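You operate a simulated robot arm through the tools that you are given. There is no shell and no other tool.

You run a simulated robot arm. Do the job below in one go: nothing can be reset, and whatever is moved stays where it is left.

## Task
Leak-test the blue hose's line, then the black one's; leave only the one that holds open.
Fine: one of the two leaks; press the test button with that line's valve alone open and read the tester.

The check looks at the end state, three seconds after you hand in, the way a careful person would. Anything else that was tipped, shoved, dropped, spilled or broken makes it a failure.

## Robot
A 7-joint arm with a fingered hand, fixed in place. Base frame: the origin is on the floor under the middle of its stand, x ahead of it, y to its left, z up. Readings come in mm, rad, newtons and seconds.
With the tool pointing down near the work surface it reaches from about 320 to 700 mm from the base axis. Its first joint turns from -1.204 to 3.002 rad. Payload 3.4 kg.
Tool frame: the origin (TCP) lies between the finger pads and is the grasp point; the fingertips stand 25 mm ahead of it; z points along the fingers, y is the line along which they close. The gripper opens to 88 mm; its body begins 29 mm behind the TCP. The gripper is a hand of 4 fingers: y runs from the thumb to the fingers, the wrist lies at [-13, -97, -162] in the tool frame.
Orientation is that of the tool frame in the base frame, as a unit quaternion [w, x, y, z]. With the fingers straight down and the wrist toward the robot, the tool's x, y and z point along [0, 1, 0], [1, 0, 0] and [0, 0, -1] of the base frame.

## Interface
- The arm moves only by the tool servo_tool. Its argument "plan" is a list of rows, each a list of 2 entries, a list of its own where there are three numbers: the shift along the tool's x, y, z in units of 150 mm (1.0 is 150 mm), then the turn, a rotation vector about the tool's x, y, z in units of 45 degrees (1.0 is 45 degrees). In form: [[[dx, dy, dz], [rx, ry, rz]], ...]. A call has 1 to 20 rows; each row is the pose to reach, as a shift and turn from the pose commanded when the call began, along the tool's axes at that moment. A call with a number of a shift or a turn outside -1 to 1 is refused whole. A row lasts 0.2 s, in which the tool goes at most 50 mm and 0.15 rad; a call with a longer step from one row to the next is refused whole. Where a pose cannot be reached the arm comes as near as it can. A force on the tool above 40 N (or 10 N above the force at the start of the call, whichever is more), or a blocked arm, ends the call early, and 0.2 s more pass. In this call time passes only in rows, and 0.2 s behind the last. The reply holds the time, the measured pose of the TCP, the force on the tool along the base axes, the opening and the grip force, in the units named above and with some noise, with the torque about the TCP (base axes, N m) and any sound that the robot's microphone picked up.
- Cameras (640 x 400 px; columns grow to the right, rows downward): "scene" is fixed at [49.6, 499.6, 1528.3]; the picture's right is [-0.91, -0.42, 0.00], its down [-0.09, 0.20, -0.97] and it looks along [0.41, -0.89, -0.22] (base axes); focal length 355 px, centre (320, 200). "wrist" rides on the gripper at [64, -83, -98] in the tool frame; the picture's right is [-0.62, 0.37, -0.69], its down [-0.71, -0.63, 0.30] and it looks along [-0.32, 0.68, 0.65] (tool axes); focal length 265 px, centre (320, 200). There is no depth. A picture from a camera that has moved, and an enlarged one, comes with that camera's place and axes in the base frame and with its lens.
- get_image(camera): a new picture of that camera. No time passes.
- lift_body(by): slides the trunk up (or, below 0, down) by that many mm; the arm rides with it, the base frame stays. It gives what a move gives, with no picture.
- move_fingers(index, middle, ring, thumb_bend, thumb_turn): sets how far each is bent, from 0 (flat) to 1 (curled in); at 0.3 the hand is open as for a grip, at 0.7 the pads meet at the TCP. One left out holds its place. A second passes; each finger stops where it meets its share of the squeeze, and holds until it gets a number again. It is the only way to open and close the hand. It gives what a move gives, with no picture; readings hold the bend of each and the force on the fingers (four entries, about 0 where the hand has none), thumb and palm. thumb_turn goes from beside the hand (0) to across from the fingers (1), as for a grip.
- enlarge(camera, box): a new picture of the part [left, top, right, bottom] of that camera's present view, enlarged. No time passes.
- job_done(): hands the job in; it is judged then, once.

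Nothing tells you positions but the pictures and the camera data. Unless the task says otherwise, let go and move clear before handing in.

The tools are called after ">>>" by a JSON object that holds its "method" and its "body". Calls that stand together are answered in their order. servo_tool: Moves the arm, as the interface text tells. Its arguments: {"type":"object","properties":{"plan":{"type":"array","items":{"type":"array"}}},"required":["plan"]} The other tools are called the same way: lift_body (by) moves the trunk up or down; move_fingers (index, middle, ring, thumb_bend, thumb_turn) moves the fingers one by one; get_image (camera) takes a picture; enlarge (camera, box) takes an enlarged picture of a part of a camera's view; job_done () hands the job in.

At the start:

```text
time_s: 0.0
ee_pos: [353.1, -233.1, 1533.0]
ee_rot: [0.002, 0.707, 0.707, 0.002]
force: [-0.2, -0.7, 0.0]
torque: [0.0, 0.01, -0.03]
finger_gap: 87.6
gripper_force: 0.0
shape: jaw
bend: [0.3, 0.3, 0.3, 0.3, 0.98]
finger forces: [0.1, 0.0, 0.0, 0.0, 0.0, 0.0]
trunk travel left (down, up): [-795.0, 45.0]
```

scene: 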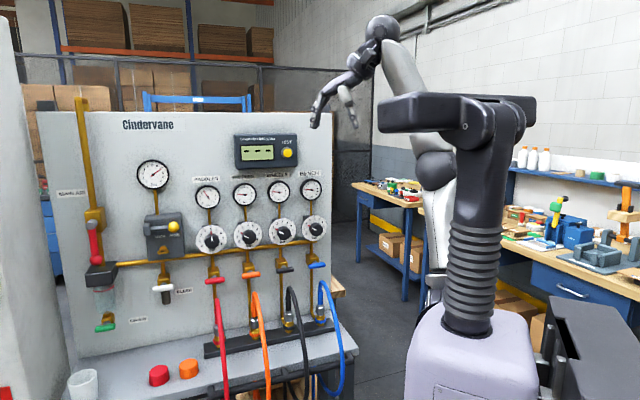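
wrist: 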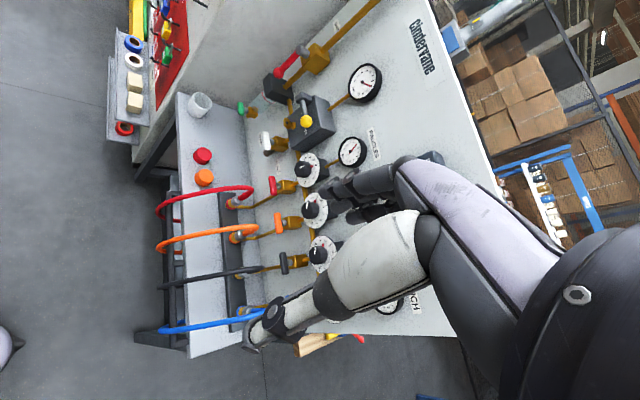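

I see a panel with four lines (red, orange, black, blue), each with a regulator dial, gauge and lever valve, and a tester with a yellow TEST button above them. I'll look closer before moving.

>>> {"method": "enlarge", "body": {"camera": "scene", "box": [180, 120, 340, 220]}}

>>> {"method": "enlarge", "body": {"camera": "scene", "box": [190, 220, 350, 320]}}

>>> {"method": "enlarge", "body": {"camera": "scene", "box": [40, 150, 200, 250]}}

>>> {"method": "enlarge", "body": {"camera": "scene", "box": [190, 280, 370, 400]}}

>>> {"method": "enlarge", "body": {"camera": "scene", "box": [40, 240, 200, 340]}}

```text
4.00 times, centred on (260, 170) of scene
camera zoom: at [49.6, 499.6, 1528.3], right [-0.91, -0.42, 0.0], down [-0.09, 0.2, -0.97], along [0.41, -0.89, -0.22], focal length 1418 px, centre (560, 320)
```

zoom: 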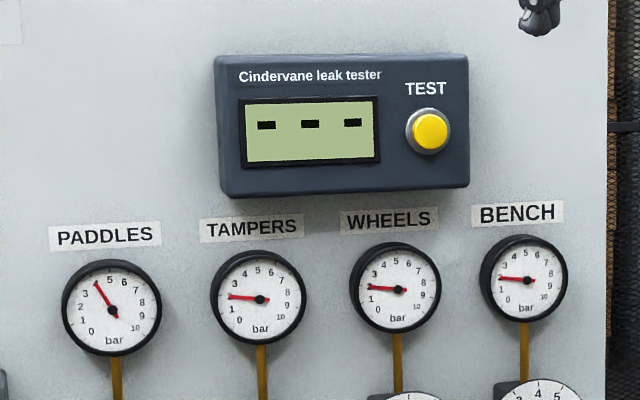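

```text
4.00 times, centred on (270, 270) of scene
camera zoom: at [49.6, 499.6, 1528.3], right [-0.91, -0.42, 0.0], down [-0.09, 0.2, -0.97], along [0.41, -0.89, -0.22], focal length 1418 px, centre (520, -80)
```

zoom: 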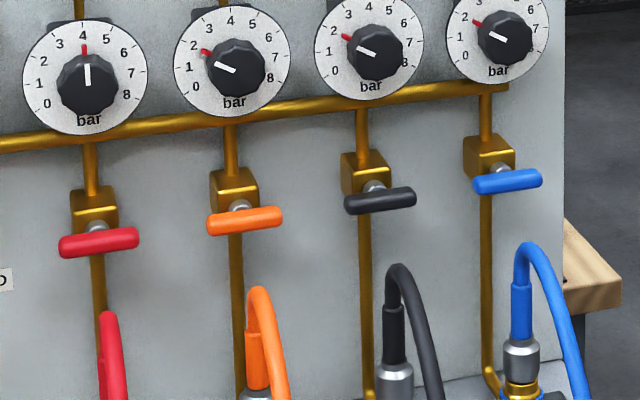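

```text
4.00 times, centred on (120, 200) of scene
camera zoom: at [49.6, 499.6, 1528.3], right [-0.91, -0.42, 0.0], down [-0.09, 0.2, -0.97], along [0.41, -0.89, -0.22], focal length 1418 px, centre (1120, 200)
```

zoom: 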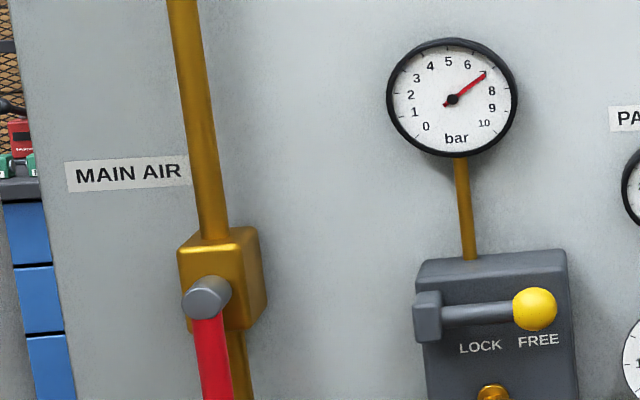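

```text
3.33 times, centred on (280, 340) of scene
camera zoom: at [49.6, 499.6, 1528.3], right [-0.91, -0.42, 0.0], down [-0.09, 0.2, -0.97], along [0.41, -0.89, -0.22], focal length 1182 px, centre (453, -267)
```

zoom: 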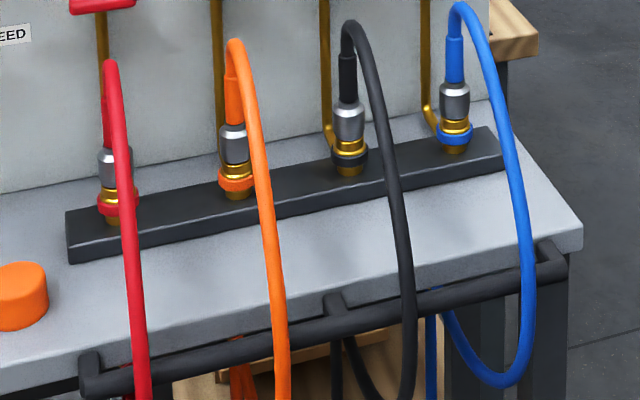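

```text
4.00 times, centred on (120, 290) of scene
camera zoom: at [49.6, 499.6, 1528.3], right [-0.91, -0.42, 0.0], down [-0.09, 0.2, -0.97], along [0.41, -0.89, -0.22], focal length 1418 px, centre (1120, -160)
```

zoom: 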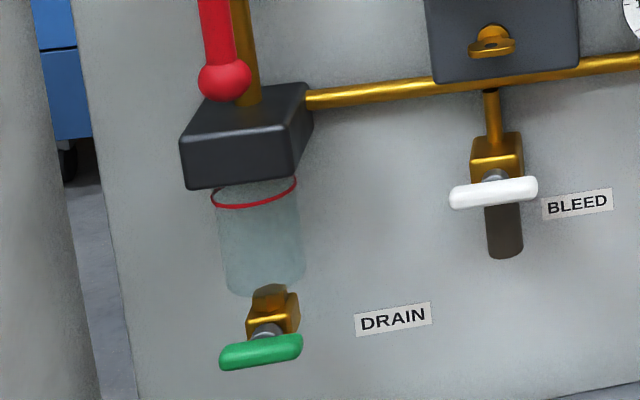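

The line valves are all crosswise (closed) and the main air lever runs along its pipe (open). I'll check the wrist view in detail to learn how the hand is laid out.

>>> {"method": "enlarge", "body": {"camera": "wrist", "box": [240, 120, 640, 370]}}

>>> {"method": "enlarge", "body": {"camera": "scene", "box": [280, 10, 440, 140]}}

>>> {"method": "enlarge", "body": {"camera": "wrist", "box": [140, 60, 460, 360]}}

```text
1.60 times, centred on (440, 245) of wrist
camera zoom: at [267.9, -169.0, 1631.9], right [0.37, -0.62, 0.69], down [-0.63, -0.71, -0.31], along [0.69, -0.32, -0.65], focal length 425 px, centre (128, 128)
```

zoom: 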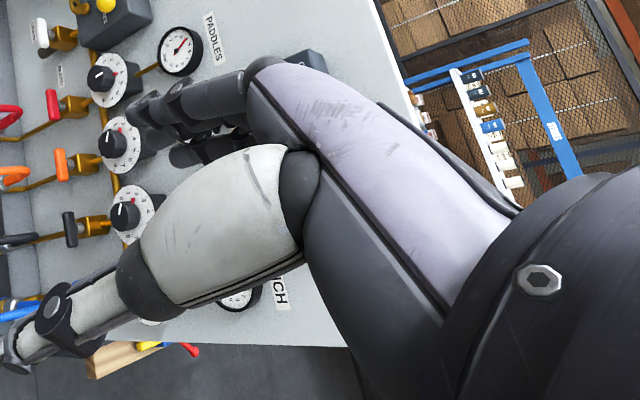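

```text
3.08 times, centred on (360, 75) of scene
camera zoom: at [49.6, 499.6, 1528.3], right [-0.91, -0.42, 0.0], down [-0.09, 0.2, -0.97], along [0.41, -0.89, -0.22], focal length 1091 px, centre (197, 585)
```

zoom: 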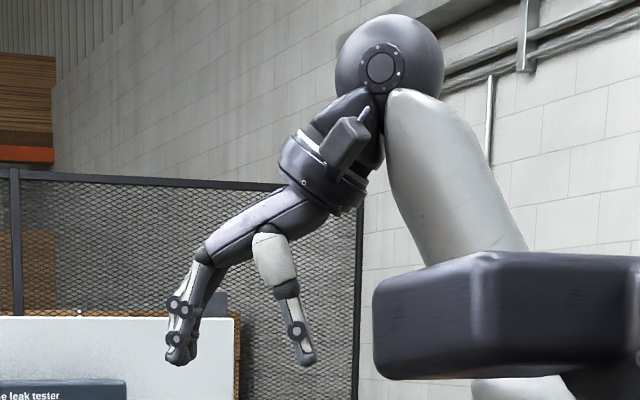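

```text
1.33 times, centred on (300, 210) of wrist
camera zoom: at [267.9, -169.0, 1631.9], right [0.37, -0.62, 0.69], down [-0.63, -0.71, -0.31], along [0.69, -0.32, -0.65], focal length 354 px, centre (347, 187)
```

zoom: 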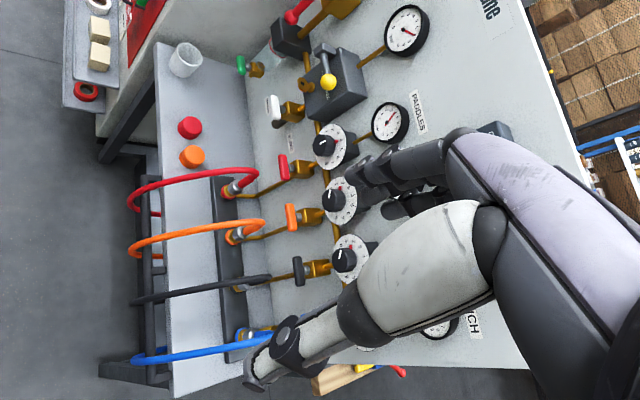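

I place the panel about 45° to the robot's right, with the blue valve straight ahead of it (x≈534, y≈-532, z≈1040), the black one about 114 mm to its left, and the test button near z≈1424. I'll turn the hand to face the panel while staying well away from it.

>>> {"method": "servo_tool", "body": {"plan": [[[-0.06, 0, 0], [0, 0, 0.1667]], [[-0.12, 0, 0], [0, 0, 0.3333]], [[-0.19, 0, 0], [0, 0, 0.5]], [[-0.25, -0.02, 0], [0, 0, 0.6667]], [[-0.31, -0.03, 0], [0, 0, 0.8333]], [[-0.38, -0.05, 0], [0, 0, 1.0]]]}}

```text
time_s: 1.4
ee_pos: [374.0, -268.5, 1520.7]
ee_rot: [-0.015, 0.894, 0.445, -0.053]
force: [0.8, -0.4, 0.8]
torque: [-0.02, 0.04, -0.03]
finger_gap: 87.6
gripper_force: 0.0
shape: jaw
bend: [0.3, 0.3, 0.3, 0.3, 0.98]
finger forces: [0.0, 0.0, 0.0, 0.1, 0.1, 0.1]
out of reach, approached as far as the arm can: row 1, 2, 3, 4, 5, 6
trunk travel left (down, up): [-795.0, 45.0]
```

Row 1 was already out of reach, so the arm is near its upper limit here. I'll bring the tool down to a more comfortable height.

>>> {"method": "servo_tool", "body": {"plan": [[[0, 0, 0.2], [0, 0, 0]], [[0, 0, 0.4], [0, 0, 0]], [[0, 0, 0.6], [0, 0, 0]], [[0, 0, 0.8], [0, 0, 0]], [[0, 0, 1.0], [0, 0, 0]]]}}

>>> {"method": "get_image", "body": {"camera": "scene"}}

>>> {"method": "get_image", "body": {"camera": "wrist"}}

```text
time_s: 2.6
ee_pos: [373.9, -324.0, 1415.2]
ee_rot: [-0.002, 0.924, 0.383, 0.003]
force: [0.2, 1.0, 0.4]
torque: [0.0, -0.01, -0.02]
finger_gap: 87.8
gripper_force: 0.1
shape: jaw
bend: [0.3, 0.3, 0.3, 0.3, 0.98]
finger forces: [0.0, 0.0, 0.2, 0.0, 0.1, 0.0]
out of reach, approached as far as the arm can: row 1, 3, 4, 5
trunk travel left (down, up): [-795.0, 45.0]
```

```text
taken
```

scene: 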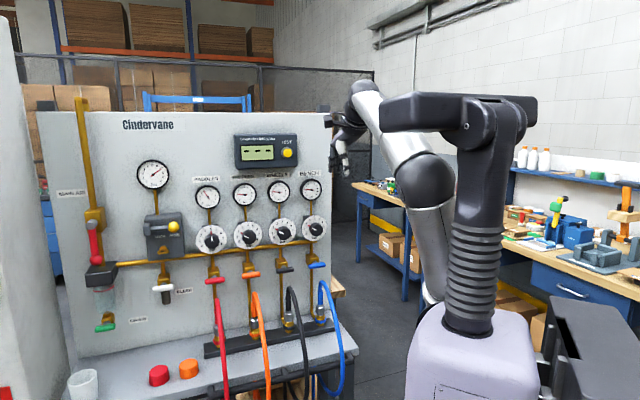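

```text
taken
camera wrist: at [359.7, -220.6, 1515.4], right [-0.18, -0.7, 0.69], down [-0.95, -0.06, -0.31], along [0.26, -0.71, -0.66], focal length 265 px, centre (320, 200)
```

wrist: 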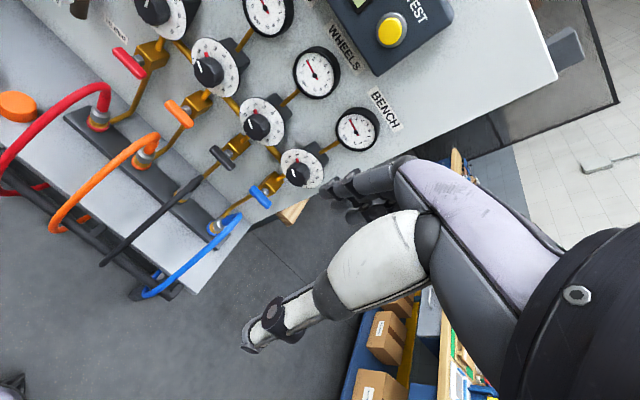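

Yaw is now right (hand axis along the panel's normal). Next I'll pitch the fingers up toward the panel.

>>> {"method": "servo_tool", "body": {"plan": [[[0, 0, 0], [-0.1667, 0, 0]], [[0, 0, 0], [-0.3333, 0, 0]], [[0, 0, 0], [-0.5, 0, 0]], [[0, 0, 0], [-0.6667, 0, 0]], [[0, 0, 0], [-0.8333, 0, 0]], [[0, 0, 0], [-1.0, 0, 0]]]}}

>>> {"method": "get_image", "body": {"camera": "scene"}}

>>> {"method": "get_image", "body": {"camera": "wrist"}}

```text
time_s: 4.0
ee_pos: [442.3, -422.0, 1448.7]
ee_rot: [0.352, 0.854, 0.352, 0.148]
force: [-0.1, 0.5, 0.3]
torque: [0.0, 0.01, 0.03]
finger_gap: 87.9
gripper_force: 0.2
shape: jaw
bend: [0.3, 0.3, 0.3, 0.3, 0.98]
finger forces: [0.0, 0.1, 0.1, 0.0, 0.0, 0.0]
out of reach, approached as far as the arm can: row 1, 2, 3, 4, 5, 6
trunk travel left (down, up): [-795.0, 45.0]
```

```text
taken
```

scene: 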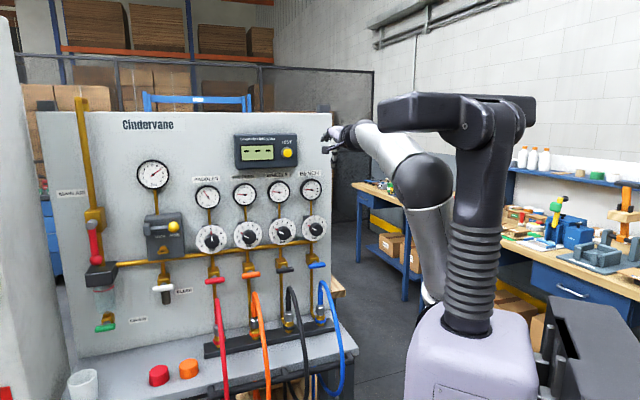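

```text
taken
camera wrist: at [395.6, -285.6, 1460.0], right [-0.6, -0.28, 0.75], down [-0.67, -0.34, -0.66], along [0.44, -0.9, 0.02], focal length 265 px, centre (320, 200)
```

wrist: 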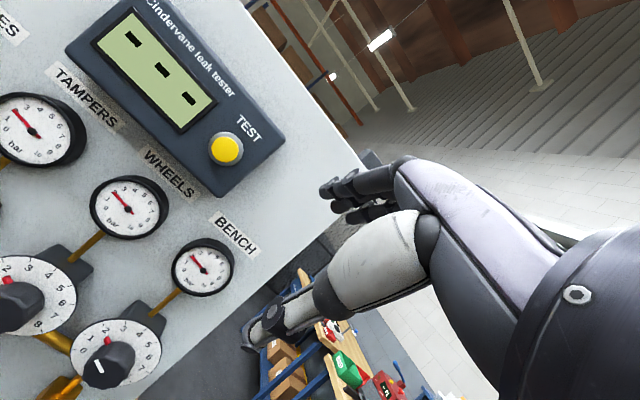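

The button triangulates to about (625, -502, 1425). Here in free space I'll find out which finger is the index and how it looks when only it is straight.

>>> {"method": "move_fingers", "body": {"index": 0.2, "middle": 1.0, "ring": 1.0, "thumb_bend": 0.3, "thumb_turn": 0.0}}

>>> {"method": "get_image", "body": {"camera": "wrist"}}

>>> {"method": "enlarge", "body": {"camera": "scene", "box": [300, 90, 460, 190]}}

```text
time_s: 5.0
ee_pos: [442.1, -420.2, 1449.4]
ee_rot: [0.352, 0.854, 0.353, 0.149]
force: [-0.1, 1.1, -0.1]
torque: [0.02, 0.01, 0.02]
finger_gap: 120.8
gripper_force: 0.0
shape: fingers
bend: [0.2, 1.0, 1.0, 0.3, 0.0]
finger forces: [0.0, 0.0, 0.0, 0.0, 0.0, 0.0]
trunk travel left (down, up): [-795.0, 45.0]
```

```text
taken
camera wrist: at [395.1, -284.7, 1460.6], right [-0.6, -0.28, 0.75], down [-0.67, -0.34, -0.66], along [0.44, -0.9, 0.02], focal length 265 px, centre (320, 200)
```

wrist: 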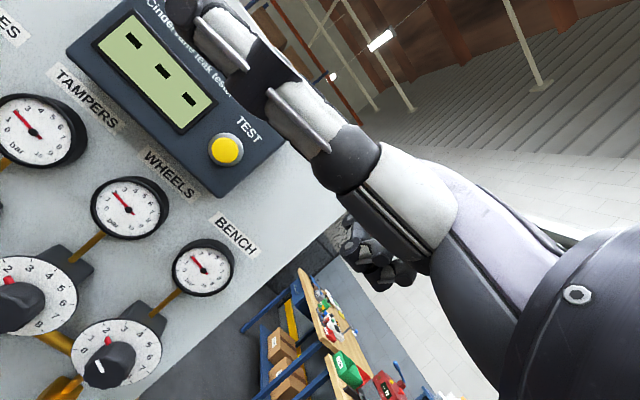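

```text
4.00 times, centred on (380, 140) of scene
camera zoom: at [49.6, 499.6, 1528.3], right [-0.91, -0.42, 0.0], down [-0.09, 0.2, -0.97], along [0.41, -0.89, -0.22], focal length 1418 px, centre (80, 440)
```

zoom: 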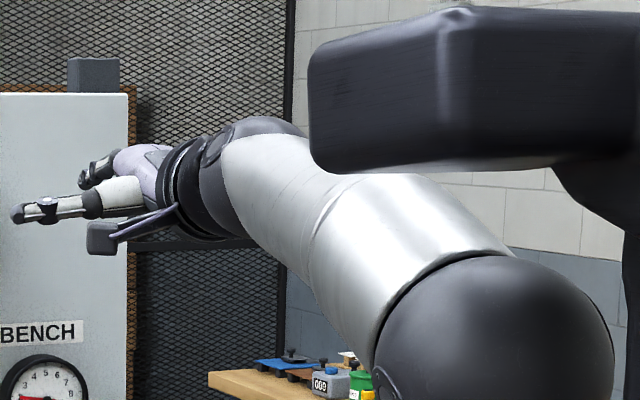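

>>> {"method": "move_fingers", "body": {"index": 0.2, "middle": 1.0, "ring": 1.0, "thumb_bend": 0.0, "thumb_turn": 1.0}}

>>> {"method": "get_image", "body": {"camera": "wrist"}}

>>> {"method": "enlarge", "body": {"camera": "scene", "box": [300, 90, 400, 160]}}

```text
time_s: 6.0
ee_pos: [441.5, -421.0, 1449.1]
ee_rot: [0.351, 0.854, 0.353, 0.148]
force: [0.5, -0.5, -0.7]
torque: [0.0, -0.04, 0.01]
finger_gap: 112.1
gripper_force: 0.0
shape: fingers
bend: [0.2, 1.0, 1.0, 0.0, 0.95]
finger forces: [0.0, 0.0, 0.0, 0.0, 0.1, 0.0]
trunk travel left (down, up): [-795.0, 45.0]
```

```text
taken
camera wrist: at [395.2, -284.9, 1460.4], right [-0.6, -0.28, 0.75], down [-0.67, -0.34, -0.66], along [0.44, -0.9, 0.02], focal length 265 px, centre (320, 200)
```

wrist: 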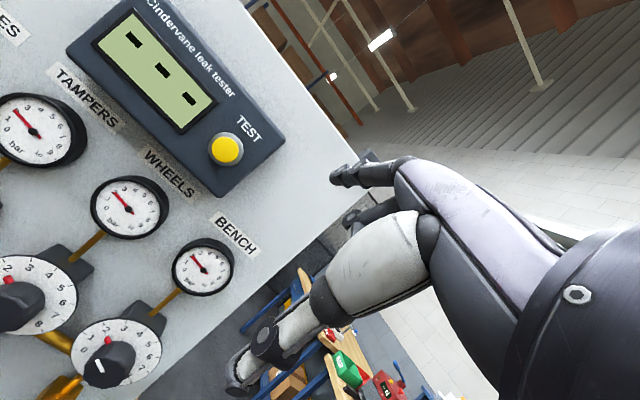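

```text
5.71 times, centred on (350, 125) of scene
camera zoom: at [49.6, 499.6, 1528.3], right [-0.91, -0.42, 0.0], down [-0.09, 0.2, -0.97], along [0.41, -0.89, -0.22], focal length 2026 px, centre (149, 629)
```

zoom: 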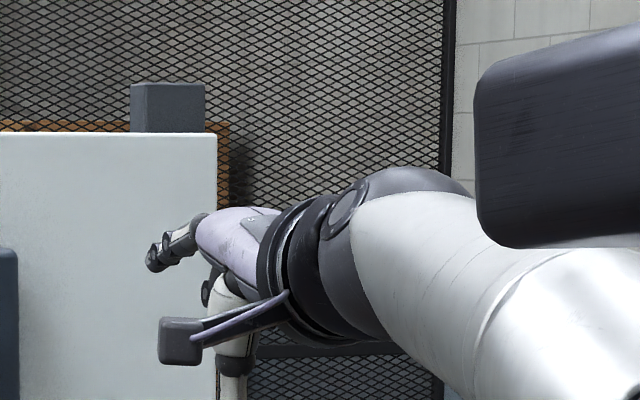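

The index is the finger on the +x side. I'll try a pointing shape with the thumb tucked beside the hand.

>>> {"method": "move_fingers", "body": {"index": 0.0, "middle": 1.0, "ring": 1.0, "thumb_bend": 1.0, "thumb_turn": 0.5}}

>>> {"method": "get_image", "body": {"camera": "wrist"}}

>>> {"method": "enlarge", "body": {"camera": "scene", "box": [300, 90, 400, 160]}}

```text
time_s: 7.0
ee_pos: [441.7, -420.8, 1448.6]
ee_rot: [0.353, 0.854, 0.352, 0.148]
force: [0.3, -0.6, -0.2]
torque: [0.0, -0.01, 0.0]
finger_gap: 38.7
gripper_force: 0.0
shape: fingers
bend: [0.0, 1.0, 1.0, 1.0, 0.51]
finger forces: [0.1, 0.0, 0.1, 0.0, 0.0, 0.1]
trunk travel left (down, up): [-795.0, 45.0]
```

```text
taken
camera wrist: at [395.2, -284.8, 1460.5], right [-0.6, -0.28, 0.75], down [-0.67, -0.34, -0.66], along [0.44, -0.9, 0.02], focal length 265 px, centre (320, 200)
```

wrist: 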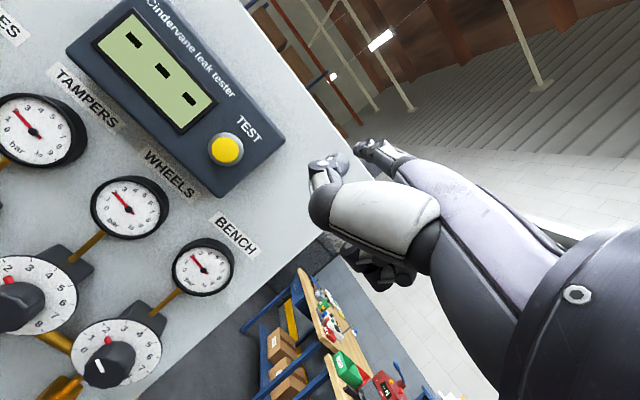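

```text
5.71 times, centred on (350, 125) of scene
camera zoom: at [49.6, 499.6, 1528.3], right [-0.91, -0.42, 0.0], down [-0.09, 0.2, -0.97], along [0.41, -0.89, -0.22], focal length 2026 px, centre (149, 629)
```

zoom: 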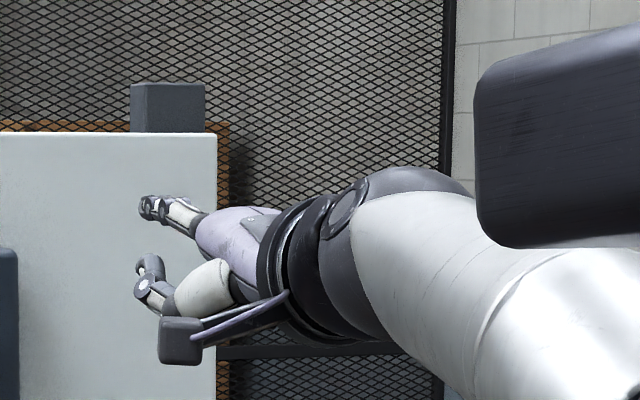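

>>> {"method": "move_fingers", "body": {"index": 0.0, "middle": 1.0, "ring": 1.0, "thumb_bend": 1.0, "thumb_turn": 1.0}}

>>> {"method": "get_image", "body": {"camera": "wrist"}}

>>> {"method": "enlarge", "body": {"camera": "scene", "box": [300, 90, 400, 160]}}

```text
time_s: 8.0
ee_pos: [442.1, -421.2, 1448.9]
ee_rot: [0.352, 0.855, 0.352, 0.147]
force: [-0.3, 1.7, 0.7]
torque: [0.04, 0.03, 0.01]
finger_gap: 36.0
gripper_force: 0.0
shape: fingers
bend: [0.0, 1.0, 1.0, 1.0, 1.0]
finger forces: [0.0, 0.0, 0.1, 0.1, 0.0, 0.0]
trunk travel left (down, up): [-795.0, 45.0]
```

```text
taken
camera wrist: at [395.2, -284.8, 1460.5], right [-0.6, -0.28, 0.75], down [-0.67, -0.34, -0.66], along [0.44, -0.9, 0.02], focal length 265 px, centre (320, 200)
```

wrist: 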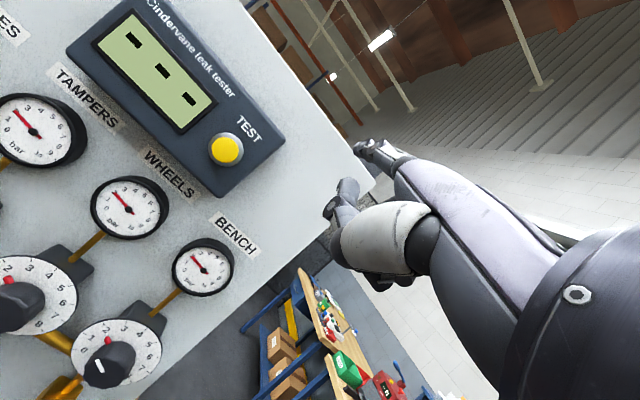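

```text
5.71 times, centred on (350, 125) of scene
camera zoom: at [49.6, 499.6, 1528.3], right [-0.91, -0.42, 0.0], down [-0.09, 0.2, -0.97], along [0.41, -0.89, -0.22], focal length 2026 px, centre (149, 629)
```

zoom: 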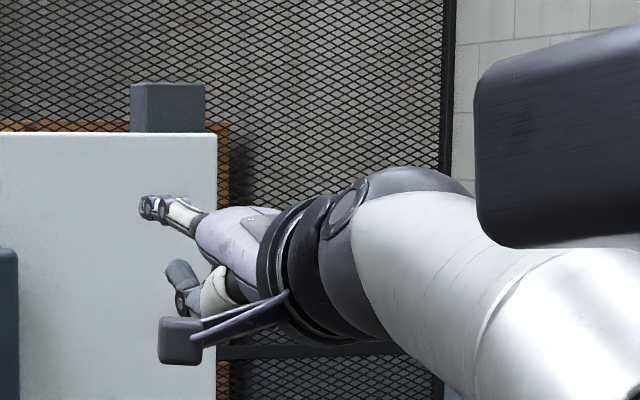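

The pointing shape is good: the index tip sits roughly at tool (11, 84, -2). I'll move the hand out and down toward the valve area, still clear of the panel.

>>> {"method": "servo_tool", "body": {"plan": [[[-0.065, 0.033, 0.229], [0, 0, 0]], [[-0.13, 0.066, 0.457], [0, 0, 0]], [[-0.195, 0.099, 0.686], [0, 0, 0]], [[-0.26, 0.132, 0.914], [0, 0, 0]]]}}

```text
time_s: 9.0
ee_pos: [498.9, -529.3, 1366.6]
ee_rot: [0.352, 0.854, 0.354, 0.145]
force: [1.9, 0.0, 0.0]
torque: [0.01, 0.02, -0.01]
finger_gap: 36.0
gripper_force: 0.1
shape: fingers
bend: [0.0, 1.0, 1.0, 1.0, 1.0]
finger forces: [0.0, 0.0, 0.0, 0.0, 0.0, 0.1]
trunk travel left (down, up): [-795.0, 45.0]
```

The move is relative to the achieved pose, so the tip is now fairly near the panel. I'll pull back and continue down.

>>> {"method": "servo_tool", "body": {"plan": [[[-0.02, -0.25, -0.012], [0, 0, 0]], [[-0.045, -0.5, -0.024], [0, 0, 0]], [[-0.07, -0.75, -0.036], [0, 0, 0]], [[-0.093, -0.99, -0.047], [0, 0, 0]]]}}

```text
time_s: 10.0
ee_pos: [404.4, -465.3, 1261.1]
ee_rot: [0.348, 0.859, 0.346, 0.149]
force: [-0.5, 0.9, 0.3]
torque: [0.03, -0.01, 0.01]
finger_gap: 35.9
gripper_force: 0.0
shape: fingers
bend: [0.0, 1.0, 1.0, 1.0, 1.0]
finger forces: [0.0, 0.0, 0.0, 0.1, 0.0, 0.1]
trunk travel left (down, up): [-795.0, 45.0]
```

>>> {"method": "servo_tool", "body": {"plan": [[[0.01, -0.19, 0.165], [0.139, 0, 0]], [[0.02, -0.377, 0.33], [0.278, 0, 0]], [[0.035, -0.565, 0.495], [0.417, 0, 0]], [[0.047, -0.754, 0.66], [0.556, 0, 0]]]}}

>>> {"method": "get_image", "body": {"camera": "wrist"}}

>>> {"method": "get_image", "body": {"camera": "scene"}}

```text
time_s: 11.0
ee_pos: [409.7, -449.4, 1119.3]
ee_rot: [0.161, 0.91, 0.376, 0.066]
force: [-0.2, -0.4, 0.7]
torque: [0.0, -0.03, -0.01]
finger_gap: 35.9
gripper_force: 0.1
shape: fingers
bend: [0.0, 1.0, 1.0, 1.0, 1.0]
finger forces: [0.1, 0.0, 0.0, 0.0, 0.0, 0.0]
trunk travel left (down, up): [-795.0, 45.0]
```

```text
taken
camera wrist: at [373.8, -324.2, 1183.0], right [-0.36, -0.52, 0.78], down [-0.85, -0.16, -0.5], along [0.38, -0.84, -0.38], focal length 265 px, centre (320, 200)
```

wrist: 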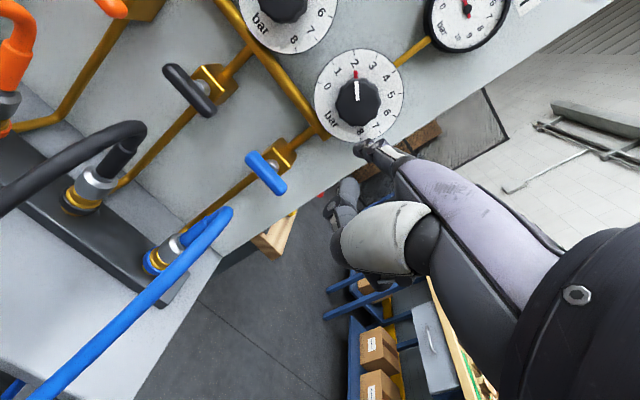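

```text
taken
```

scene: 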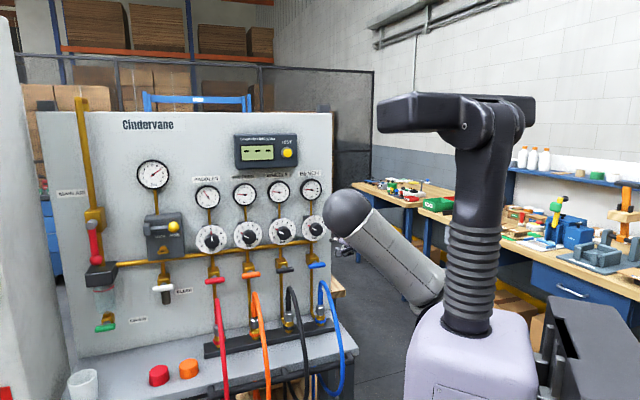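

Both views now agree: the blue bar is at about (541, -546, 1034) and the black one at (622, -466, 1032), with the hose loop just in front and about 30 mm lower. I'll come in from above with the index pointing down-forward over the right end of the blue bar.

>>> {"method": "servo_tool", "body": {"plan": [[[-0.02, 0.12, 0.15], [0.148, 0, 0]], [[-0.04, 0.24, 0.3], [0.296, 0, 0]], [[-0.058, 0.356, 0.456], [0.444, 0, 0]]]}}

>>> {"method": "get_image", "body": {"camera": "wrist"}}

>>> {"method": "enlarge", "body": {"camera": "scene", "box": [260, 220, 360, 290]}}

```text
time_s: 11.8
ee_pos: [456.1, -509.8, 1070.2]
ee_rot: [-0.001, 0.924, 0.382, 0.001]
force: [-0.2, 0.0, -0.7]
torque: [0.02, 0.01, 0.0]
finger_gap: 36.0
gripper_force: 0.2
shape: fingers
bend: [0.0, 1.0, 1.0, 1.0, 1.0]
finger forces: [0.0, 0.1, 0.0, 0.0, 0.1, 0.0]
trunk travel left (down, up): [-795.0, 45.0]
```

```text
taken
camera wrist: at [441.1, -405.9, 1169.5], right [-0.18, -0.7, 0.69], down [-0.95, -0.06, -0.31], along [0.26, -0.71, -0.65], focal length 265 px, centre (320, 200)
```

wrist: 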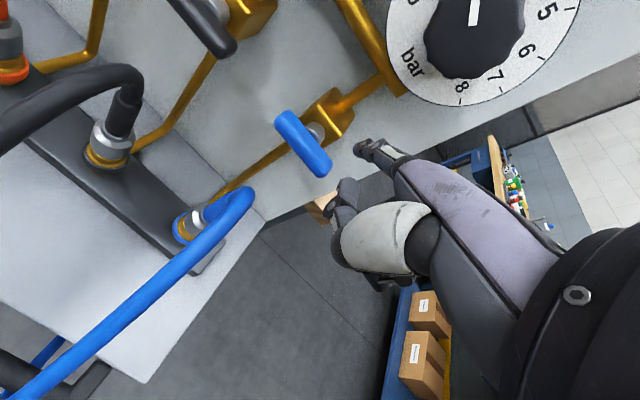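

```text
5.71 times, centred on (310, 255) of scene
camera zoom: at [49.6, 499.6, 1528.3], right [-0.91, -0.42, 0.0], down [-0.09, 0.2, -0.97], along [0.41, -0.89, -0.22], focal length 2026 px, centre (377, -114)
```

zoom: 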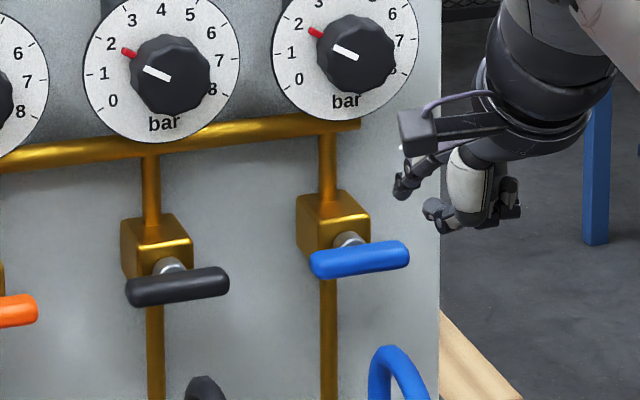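

The index tip is above the right end of the blue bar as predicted (about 18 mm of gap). I'll slide it slightly past the bar and press down gently to see whether the bar turns this way.

>>> {"method": "servo_tool", "body": {"plan": [[[0, 0.067, 0.053], [0, 0, 0]], [[0, 0.067, 0.12], [0, 0, 0]], [[0, 0.067, 0.16], [0, 0, 0]], [[-0.01, 0.067, 0.187], [0, 0, 0]], [[-0.023, 0.067, 0.204], [0, 0, 0]]]}}

>>> {"method": "enlarge", "body": {"camera": "scene", "box": [260, 220, 360, 290]}}

>>> {"method": "get_image", "body": {"camera": "wrist"}}

```text
time_s: 13.0
ee_pos: [459.3, -517.4, 1041.7]
ee_rot: [0.001, 0.924, 0.382, 0.002]
force: [-0.6, 1.2, -0.2]
torque: [-0.02, 0.01, -0.02]
finger_gap: 35.6
gripper_force: 0.1
shape: fingers
bend: [0.0, 1.0, 1.0, 1.0, 1.0]
finger forces: [0.1, 0.0, 0.0, 0.0, 0.1, 0.0]
trunk travel left (down, up): [-795.0, 45.0]
```

```text
5.71 times, centred on (310, 255) of scene
camera zoom: at [49.6, 499.6, 1528.3], right [-0.91, -0.42, 0.0], down [-0.09, 0.2, -0.97], along [0.41, -0.89, -0.22], focal length 2026 px, centre (377, -114)
```

zoom: 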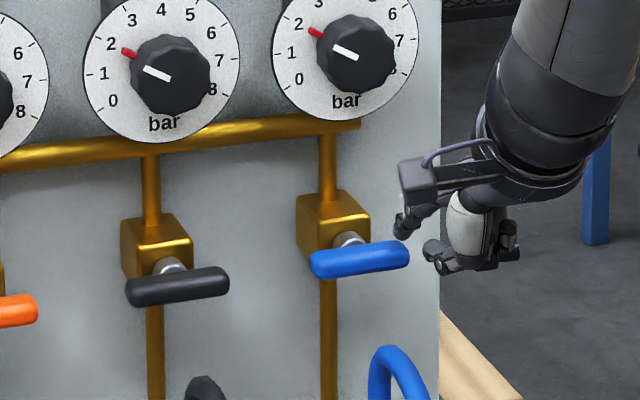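

```text
taken
camera wrist: at [443.8, -412.7, 1140.3], right [-0.18, -0.7, 0.69], down [-0.95, -0.06, -0.31], along [0.26, -0.71, -0.65], focal length 265 px, centre (320, 200)
```

wrist: 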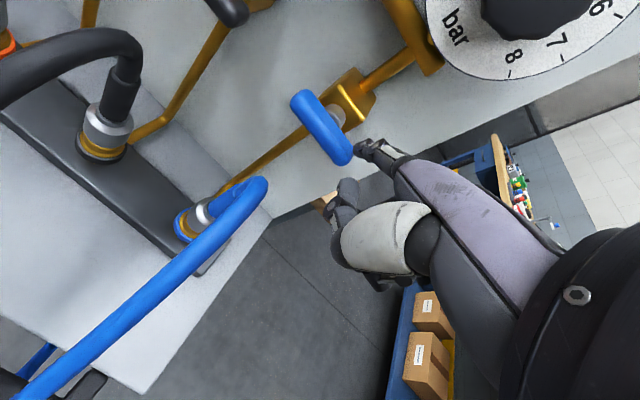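

No contact yet: the finger sits right at the bar's rounded end. I'll lift a little, shift left onto the bar, and press down again.

>>> {"method": "servo_tool", "body": {"plan": [[[0, 0, -0.08], [0, 0, 0]], [[0.06, 0, -0.08], [0, 0, 0]], [[0.06, 0, -0.02], [0, 0, 0]], [[0.06, 0, 0.02], [0, 0, 0]], [[0.053, 0, 0.05], [0, 0, 0]], [[0.047, 0, 0.08], [0, 0, 0]]]}}

>>> {"method": "enlarge", "body": {"camera": "scene", "box": [260, 220, 360, 290]}}

>>> {"method": "get_image", "body": {"camera": "wrist"}}

```text
time_s: 14.4
ee_pos: [464.1, -512.5, 1032.2]
ee_rot: [0.002, 0.924, 0.383, 0.002]
force: [-2.1, 2.3, 6.6]
torque: [-0.34, -0.43, 0.08]
finger_gap: 38.5
gripper_force: 3.5
shape: fingers
bend: [0.0, 1.0, 1.0, 1.0, 1.0]
finger forces: [6.8, 0.0, 0.0, 0.0, 0.0, 0.0]
trunk travel left (down, up): [-795.0, 45.0]
```

```text
5.71 times, centred on (310, 255) of scene
camera zoom: at [49.6, 499.6, 1528.3], right [-0.91, -0.42, 0.0], down [-0.09, 0.2, -0.97], along [0.41, -0.89, -0.22], focal length 2026 px, centre (377, -114)
```

zoom: 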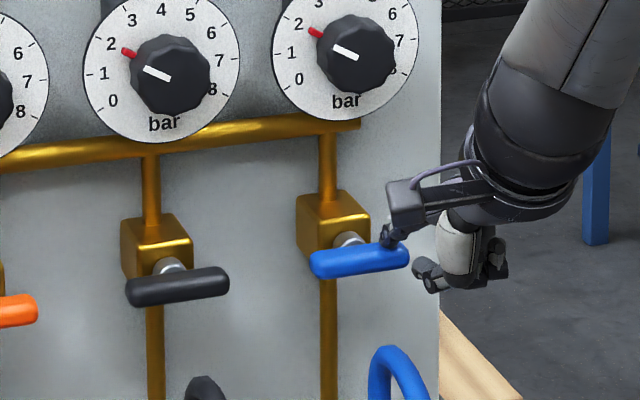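

```text
taken
camera wrist: at [448.2, -407.2, 1130.0], right [-0.18, -0.7, 0.69], down [-0.95, -0.06, -0.31], along [0.26, -0.71, -0.65], focal length 265 px, centre (320, 200)
```

wrist: 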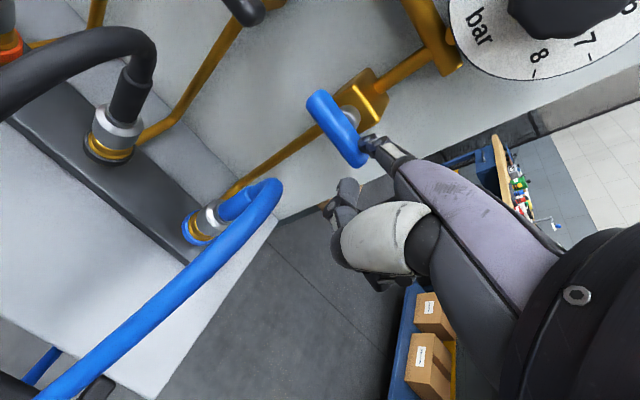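

Contact on the bar: about 7 N on the index, and the bar hasn't moved. I'll press further in small steps.

>>> {"method": "servo_tool", "body": {"plan": [[[0, 0, 0.02], [0, 0, 0]], [[-0.007, 0, 0.04], [0, 0, 0]], [[-0.013, 0, 0.06], [0, 0, 0]], [[-0.02, 0, 0.08], [0, 0, 0]]]}}

>>> {"method": "enlarge", "body": {"camera": "scene", "box": [260, 220, 360, 290]}}

>>> {"method": "get_image", "body": {"camera": "wrist"}}

```text
time_s: 15.4
ee_pos: [458.7, -510.9, 1020.0]
ee_rot: [0.003, 0.924, 0.383, 0.003]
force: [-6.7, 9.4, 15.5]
torque: [-0.93, -1.24, 0.25]
finger_gap: 44.5
gripper_force: 7.3
shape: fingers
bend: [0.0, 1.0, 1.0, 1.0, 1.0]
finger forces: [14.9, 0.0, 0.1, 0.0, 0.0, 0.0]
trunk travel left (down, up): [-795.0, 45.0]
```

```text
5.71 times, centred on (310, 255) of scene
camera zoom: at [49.6, 499.6, 1528.3], right [-0.91, -0.42, 0.0], down [-0.09, 0.2, -0.97], along [0.41, -0.89, -0.22], focal length 2026 px, centre (377, -114)
```

zoom: 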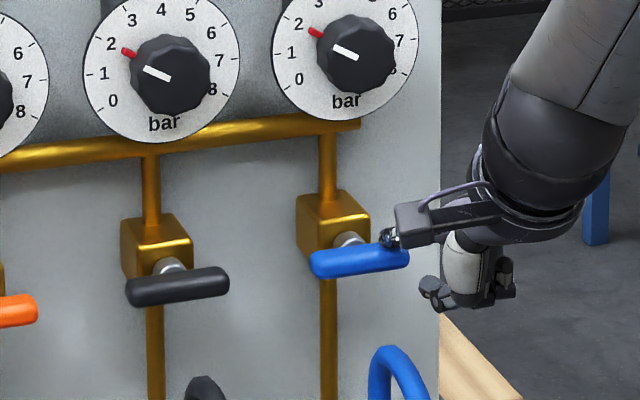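

```text
taken
camera wrist: at [443.1, -406.5, 1119.1], right [-0.18, -0.7, 0.69], down [-0.95, -0.06, -0.31], along [0.26, -0.71, -0.65], focal length 265 px, centre (320, 200)
```

wrist: 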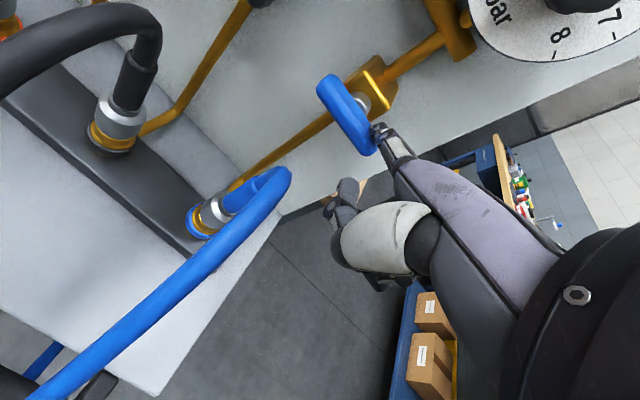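

The index just flexes back at 15 N and the bar doesn't move clockwise. I'll lift off and try the left end instead.

>>> {"method": "servo_tool", "body": {"plan": [[[0, 0, -0.15], [0, 0, 0]], [[0, 0, -0.3], [0, 0, 0]], [[0.15, 0, -0.3], [0, 0, 0]], [[0.31, 0.01, -0.3], [0, 0, 0]], [[0.31, 0.02, -0.2], [0, 0, 0]], [[0.31, 0.02, -0.13], [0, 0, 0]], [[0.31, 0.02, -0.09], [0, 0, 0]]]}}

>>> {"method": "enlarge", "body": {"camera": "scene", "box": [260, 220, 360, 290]}}

>>> {"method": "get_image", "body": {"camera": "wrist"}}

```text
time_s: 17.0
ee_pos: [495.2, -484.6, 1032.7]
ee_rot: [0.002, 0.923, 0.384, 0.003]
force: [-1.2, 1.0, 4.5]
torque: [-0.22, -0.32, 0.04]
finger_gap: 38.0
gripper_force: 1.8
shape: fingers
bend: [0.0, 1.0, 1.0, 1.0, 1.0]
finger forces: [4.6, 0.0, 0.1, 0.0, 0.0, 0.1]
trunk travel left (down, up): [-795.0, 45.0]
```

```text
5.71 times, centred on (310, 255) of scene
camera zoom: at [49.6, 499.6, 1528.3], right [-0.91, -0.42, 0.0], down [-0.09, 0.2, -0.97], along [0.41, -0.89, -0.22], focal length 2026 px, centre (377, -114)
```

zoom: 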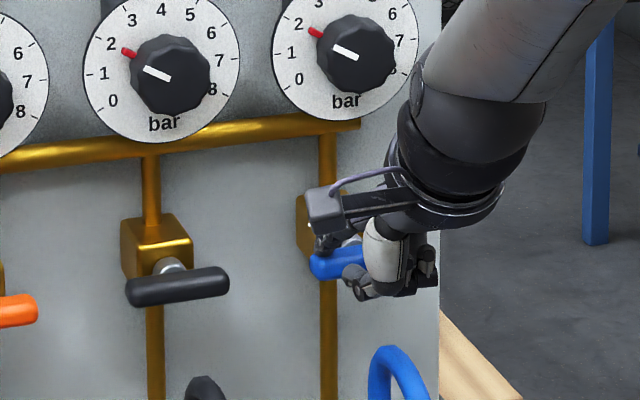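

```text
taken
camera wrist: at [480.4, -379.3, 1130.6], right [-0.18, -0.7, 0.69], down [-0.95, -0.06, -0.31], along [0.26, -0.71, -0.65], focal length 265 px, centre (320, 200)
```

wrist: 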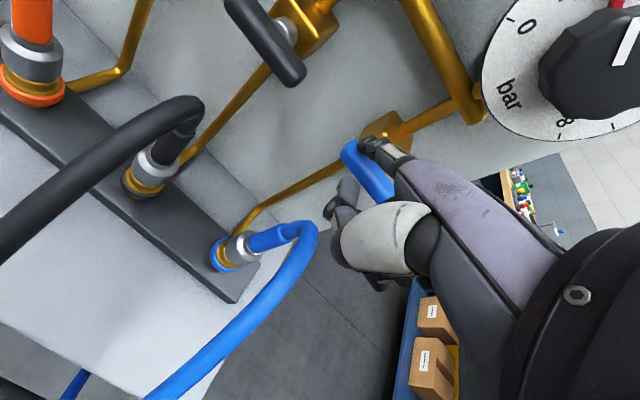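

Contact on the left end with ~4.6 N. Pressing further in small steps.

>>> {"method": "servo_tool", "body": {"plan": [[[0, 0, 0.02], [0, 0, 0]], [[0.01, 0, 0.04], [0, 0, 0]], [[0.02, 0, 0.06], [0, 0, 0]], [[0.027, 0, 0.08], [0, 0, 0]]]}}

>>> {"method": "enlarge", "body": {"camera": "scene", "box": [260, 220, 360, 290]}}

>>> {"method": "get_image", "body": {"camera": "wrist"}}

```text
time_s: 18.0
ee_pos: [498.9, -480.0, 1019.0]
ee_rot: [0.001, 0.924, 0.383, 0.002]
force: [-0.1, -0.5, 3.8]
torque: [-0.22, -0.3, -0.06]
finger_gap: 38.4
gripper_force: 1.5
shape: fingers
bend: [0.0, 1.0, 1.0, 1.0, 1.0]
finger forces: [2.9, 0.0, 0.0, 0.0, 0.1, 0.0]
trunk travel left (down, up): [-795.0, 45.0]
```

```text
5.71 times, centred on (310, 255) of scene
camera zoom: at [49.6, 499.6, 1528.3], right [-0.91, -0.42, 0.0], down [-0.09, 0.2, -0.97], along [0.41, -0.89, -0.22], focal length 2026 px, centre (377, -114)
```

zoom: 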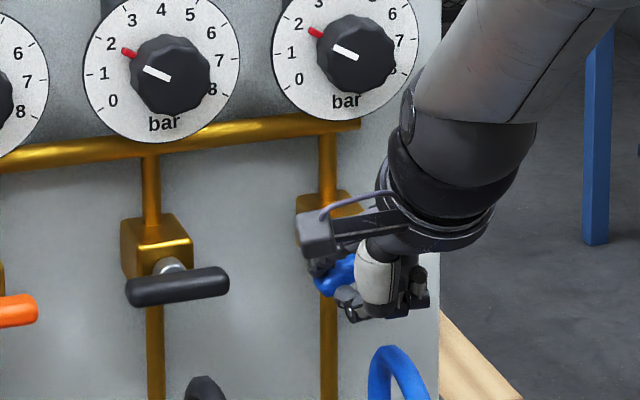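

```text
taken
camera wrist: at [484.1, -375.7, 1118.3], right [-0.18, -0.7, 0.69], down [-0.95, -0.06, -0.31], along [0.26, -0.71, -0.65], focal length 265 px, centre (320, 200)
```

wrist: 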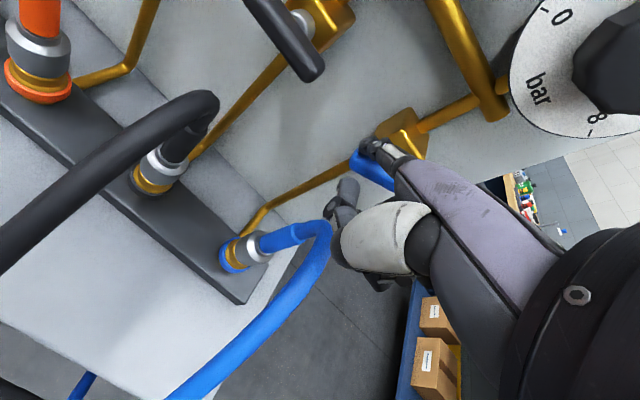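

It turns: the left end goes down easily (3–4 N), so counter-clockwise opens. I'll push it a bit further along the arc.

>>> {"method": "servo_tool", "body": {"plan": [[[-0.007, 0, 0.025], [0, 0, 0]], [[-0.017, 0, 0.047], [0, 0, 0]], [[-0.03, 0, 0.067], [0, 0, 0]]]}}

>>> {"method": "enlarge", "body": {"camera": "scene", "box": [260, 220, 360, 290]}}

>>> {"method": "enlarge", "body": {"camera": "wrist", "box": [240, 80, 440, 280]}}

```text
time_s: 18.8
ee_pos: [497.1, -482.9, 1010.5]
ee_rot: [0.001, 0.924, 0.384, 0.002]
force: [0.3, 1.3, 4.2]
torque: [-0.19, -0.23, 0.06]
finger_gap: 38.3
gripper_force: 2.4
shape: fingers
bend: [0.0, 1.0, 1.0, 1.0, 1.0]
finger forces: [3.1, 0.0, 0.0, 0.0, 0.0, 0.0]
trunk travel left (down, up): [-795.0, 45.0]
```

```text
5.71 times, centred on (310, 255) of scene
camera zoom: at [49.6, 499.6, 1528.3], right [-0.91, -0.42, 0.0], down [-0.09, 0.2, -0.97], along [0.41, -0.89, -0.22], focal length 2026 px, centre (377, -114)
```

zoom: 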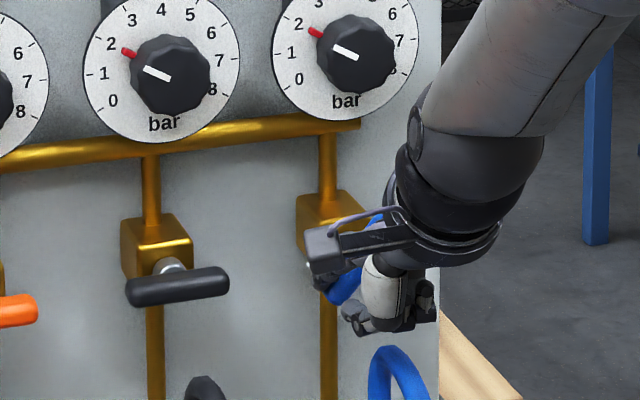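

```text
2.00 times, centred on (340, 180) of wrist
camera zoom: at [481.2, -379.0, 1109.0], right [-0.18, -0.7, 0.69], down [-0.95, -0.06, -0.31], along [0.26, -0.71, -0.65], focal length 531 px, centre (280, 240)
```

zoom: 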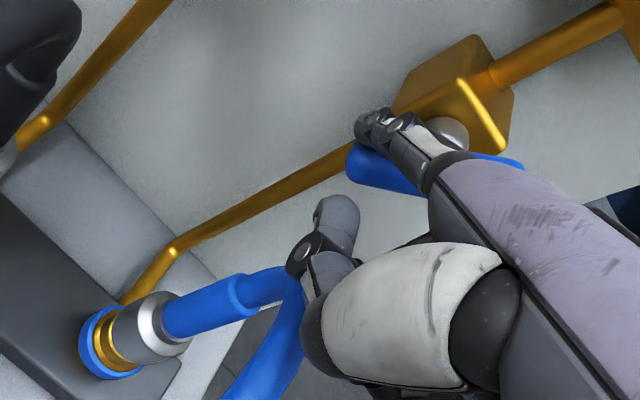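

The bar is now about 50° round. To stay clear of the hose I'll go over to the other, raised end on the right and push it leftward.

>>> {"method": "servo_tool", "body": {"plan": [[[0.02, 0, -0.2], [0, 0, 0]], [[0.02, 0, -0.48], [0, 0, 0]], [[-0.2, 0, -0.48], [0, 0, 0]], [[-0.421, 0, -0.48], [0, 0, 0]], [[-0.421, 0, -0.3], [0, 0, 0]], [[-0.421, 0, -0.148], [0, 0, 0]]]}}

>>> {"method": "enlarge", "body": {"camera": "scene", "box": [260, 220, 360, 290]}}

>>> {"method": "enlarge", "body": {"camera": "wrist", "box": [240, 80, 440, 280]}}

```text
time_s: 20.2
ee_pos: [452.8, -529.9, 1029.3]
ee_rot: [0.001, 0.924, 0.382, 0.003]
force: [0.5, -0.5, 0.1]
torque: [-0.01, -0.03, 0.03]
finger_gap: 35.9
gripper_force: 0.0
shape: fingers
bend: [0.0, 1.0, 1.0, 1.0, 1.0]
finger forces: [0.1, 0.0, 0.0, 0.0, 0.0, 0.0]
trunk travel left (down, up): [-795.0, 45.0]
```

```text
5.71 times, centred on (310, 255) of scene
camera zoom: at [49.6, 499.6, 1528.3], right [-0.91, -0.42, 0.0], down [-0.09, 0.2, -0.97], along [0.41, -0.89, -0.22], focal length 2026 px, centre (377, -114)
```

zoom: 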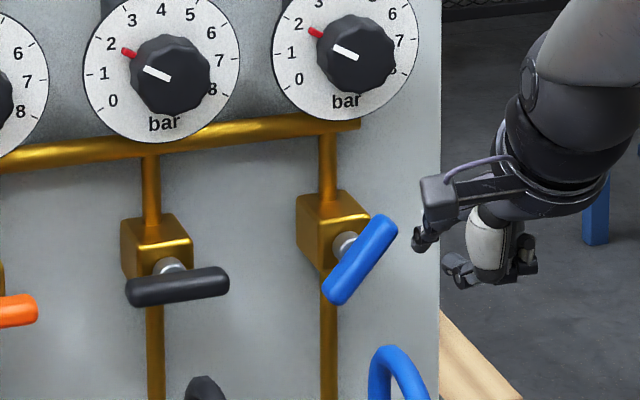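

```text
2.00 times, centred on (340, 180) of wrist
camera zoom: at [437.1, -425.6, 1128.0], right [-0.18, -0.7, 0.69], down [-0.95, -0.06, -0.31], along [0.26, -0.71, -0.65], focal length 531 px, centre (280, 240)
```

zoom: 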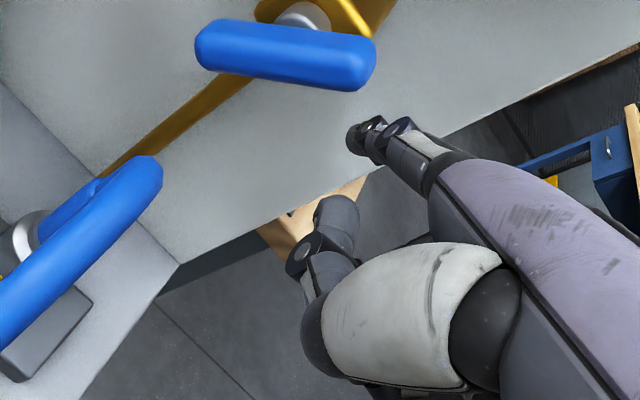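

The bar stands at about 53°. Now I'll push its upper right end leftward and slightly up to bring it upright.

>>> {"method": "servo_tool", "body": {"plan": [[[0.06, 0, -0.009], [0, 0, 0]], [[0.095, 0, -0.018], [0, 0, 0]], [[0.115, 0, -0.036], [0, 0, 0]], [[0.135, 0, -0.056], [0, 0, 0]], [[0.155, 0, -0.076], [0, 0, 0]], [[0.175, 0, -0.089], [0, 0, 0]], [[0.188, 0, -0.089], [0, 0, 0]]]}}

>>> {"method": "enlarge", "body": {"camera": "scene", "box": [260, 220, 360, 290]}}

>>> {"method": "enlarge", "body": {"camera": "wrist", "box": [240, 80, 440, 280]}}

```text
time_s: 21.8
ee_pos: [470.9, -509.1, 1045.2]
ee_rot: [0.0, 0.924, 0.383, 0.003]
force: [-2.5, -1.9, -1.0]
torque: [0.08, 0.04, -0.19]
finger_gap: 35.5
gripper_force: 1.5
shape: fingers
bend: [0.01, 1.0, 1.0, 1.0, 1.0]
finger forces: [2.9, 0.0, 0.0, 0.0, 0.0, 0.0]
trunk travel left (down, up): [-795.0, 45.0]
```

```text
5.71 times, centred on (310, 255) of scene
camera zoom: at [49.6, 499.6, 1528.3], right [-0.91, -0.42, 0.0], down [-0.09, 0.2, -0.97], along [0.41, -0.89, -0.22], focal length 2026 px, centre (377, -114)
```

zoom: 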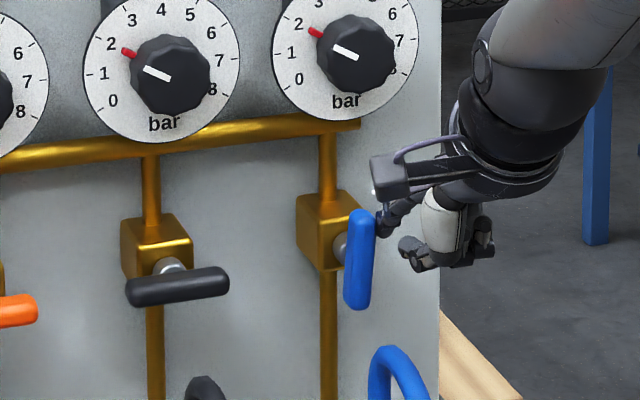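

```text
2.00 times, centred on (340, 180) of wrist
camera zoom: at [456.4, -405.3, 1143.1], right [-0.18, -0.7, 0.69], down [-0.95, -0.06, -0.31], along [0.26, -0.71, -0.65], focal length 531 px, centre (280, 240)
```

zoom: 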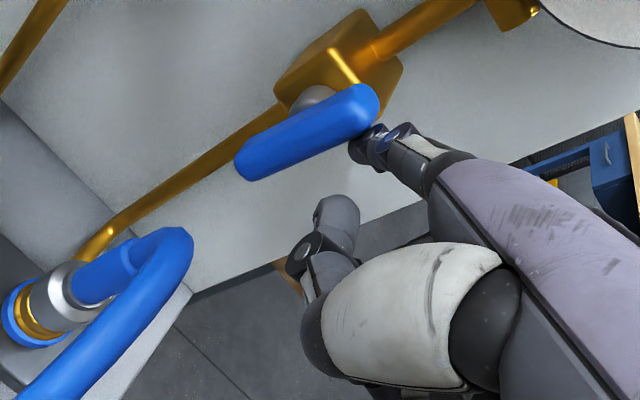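

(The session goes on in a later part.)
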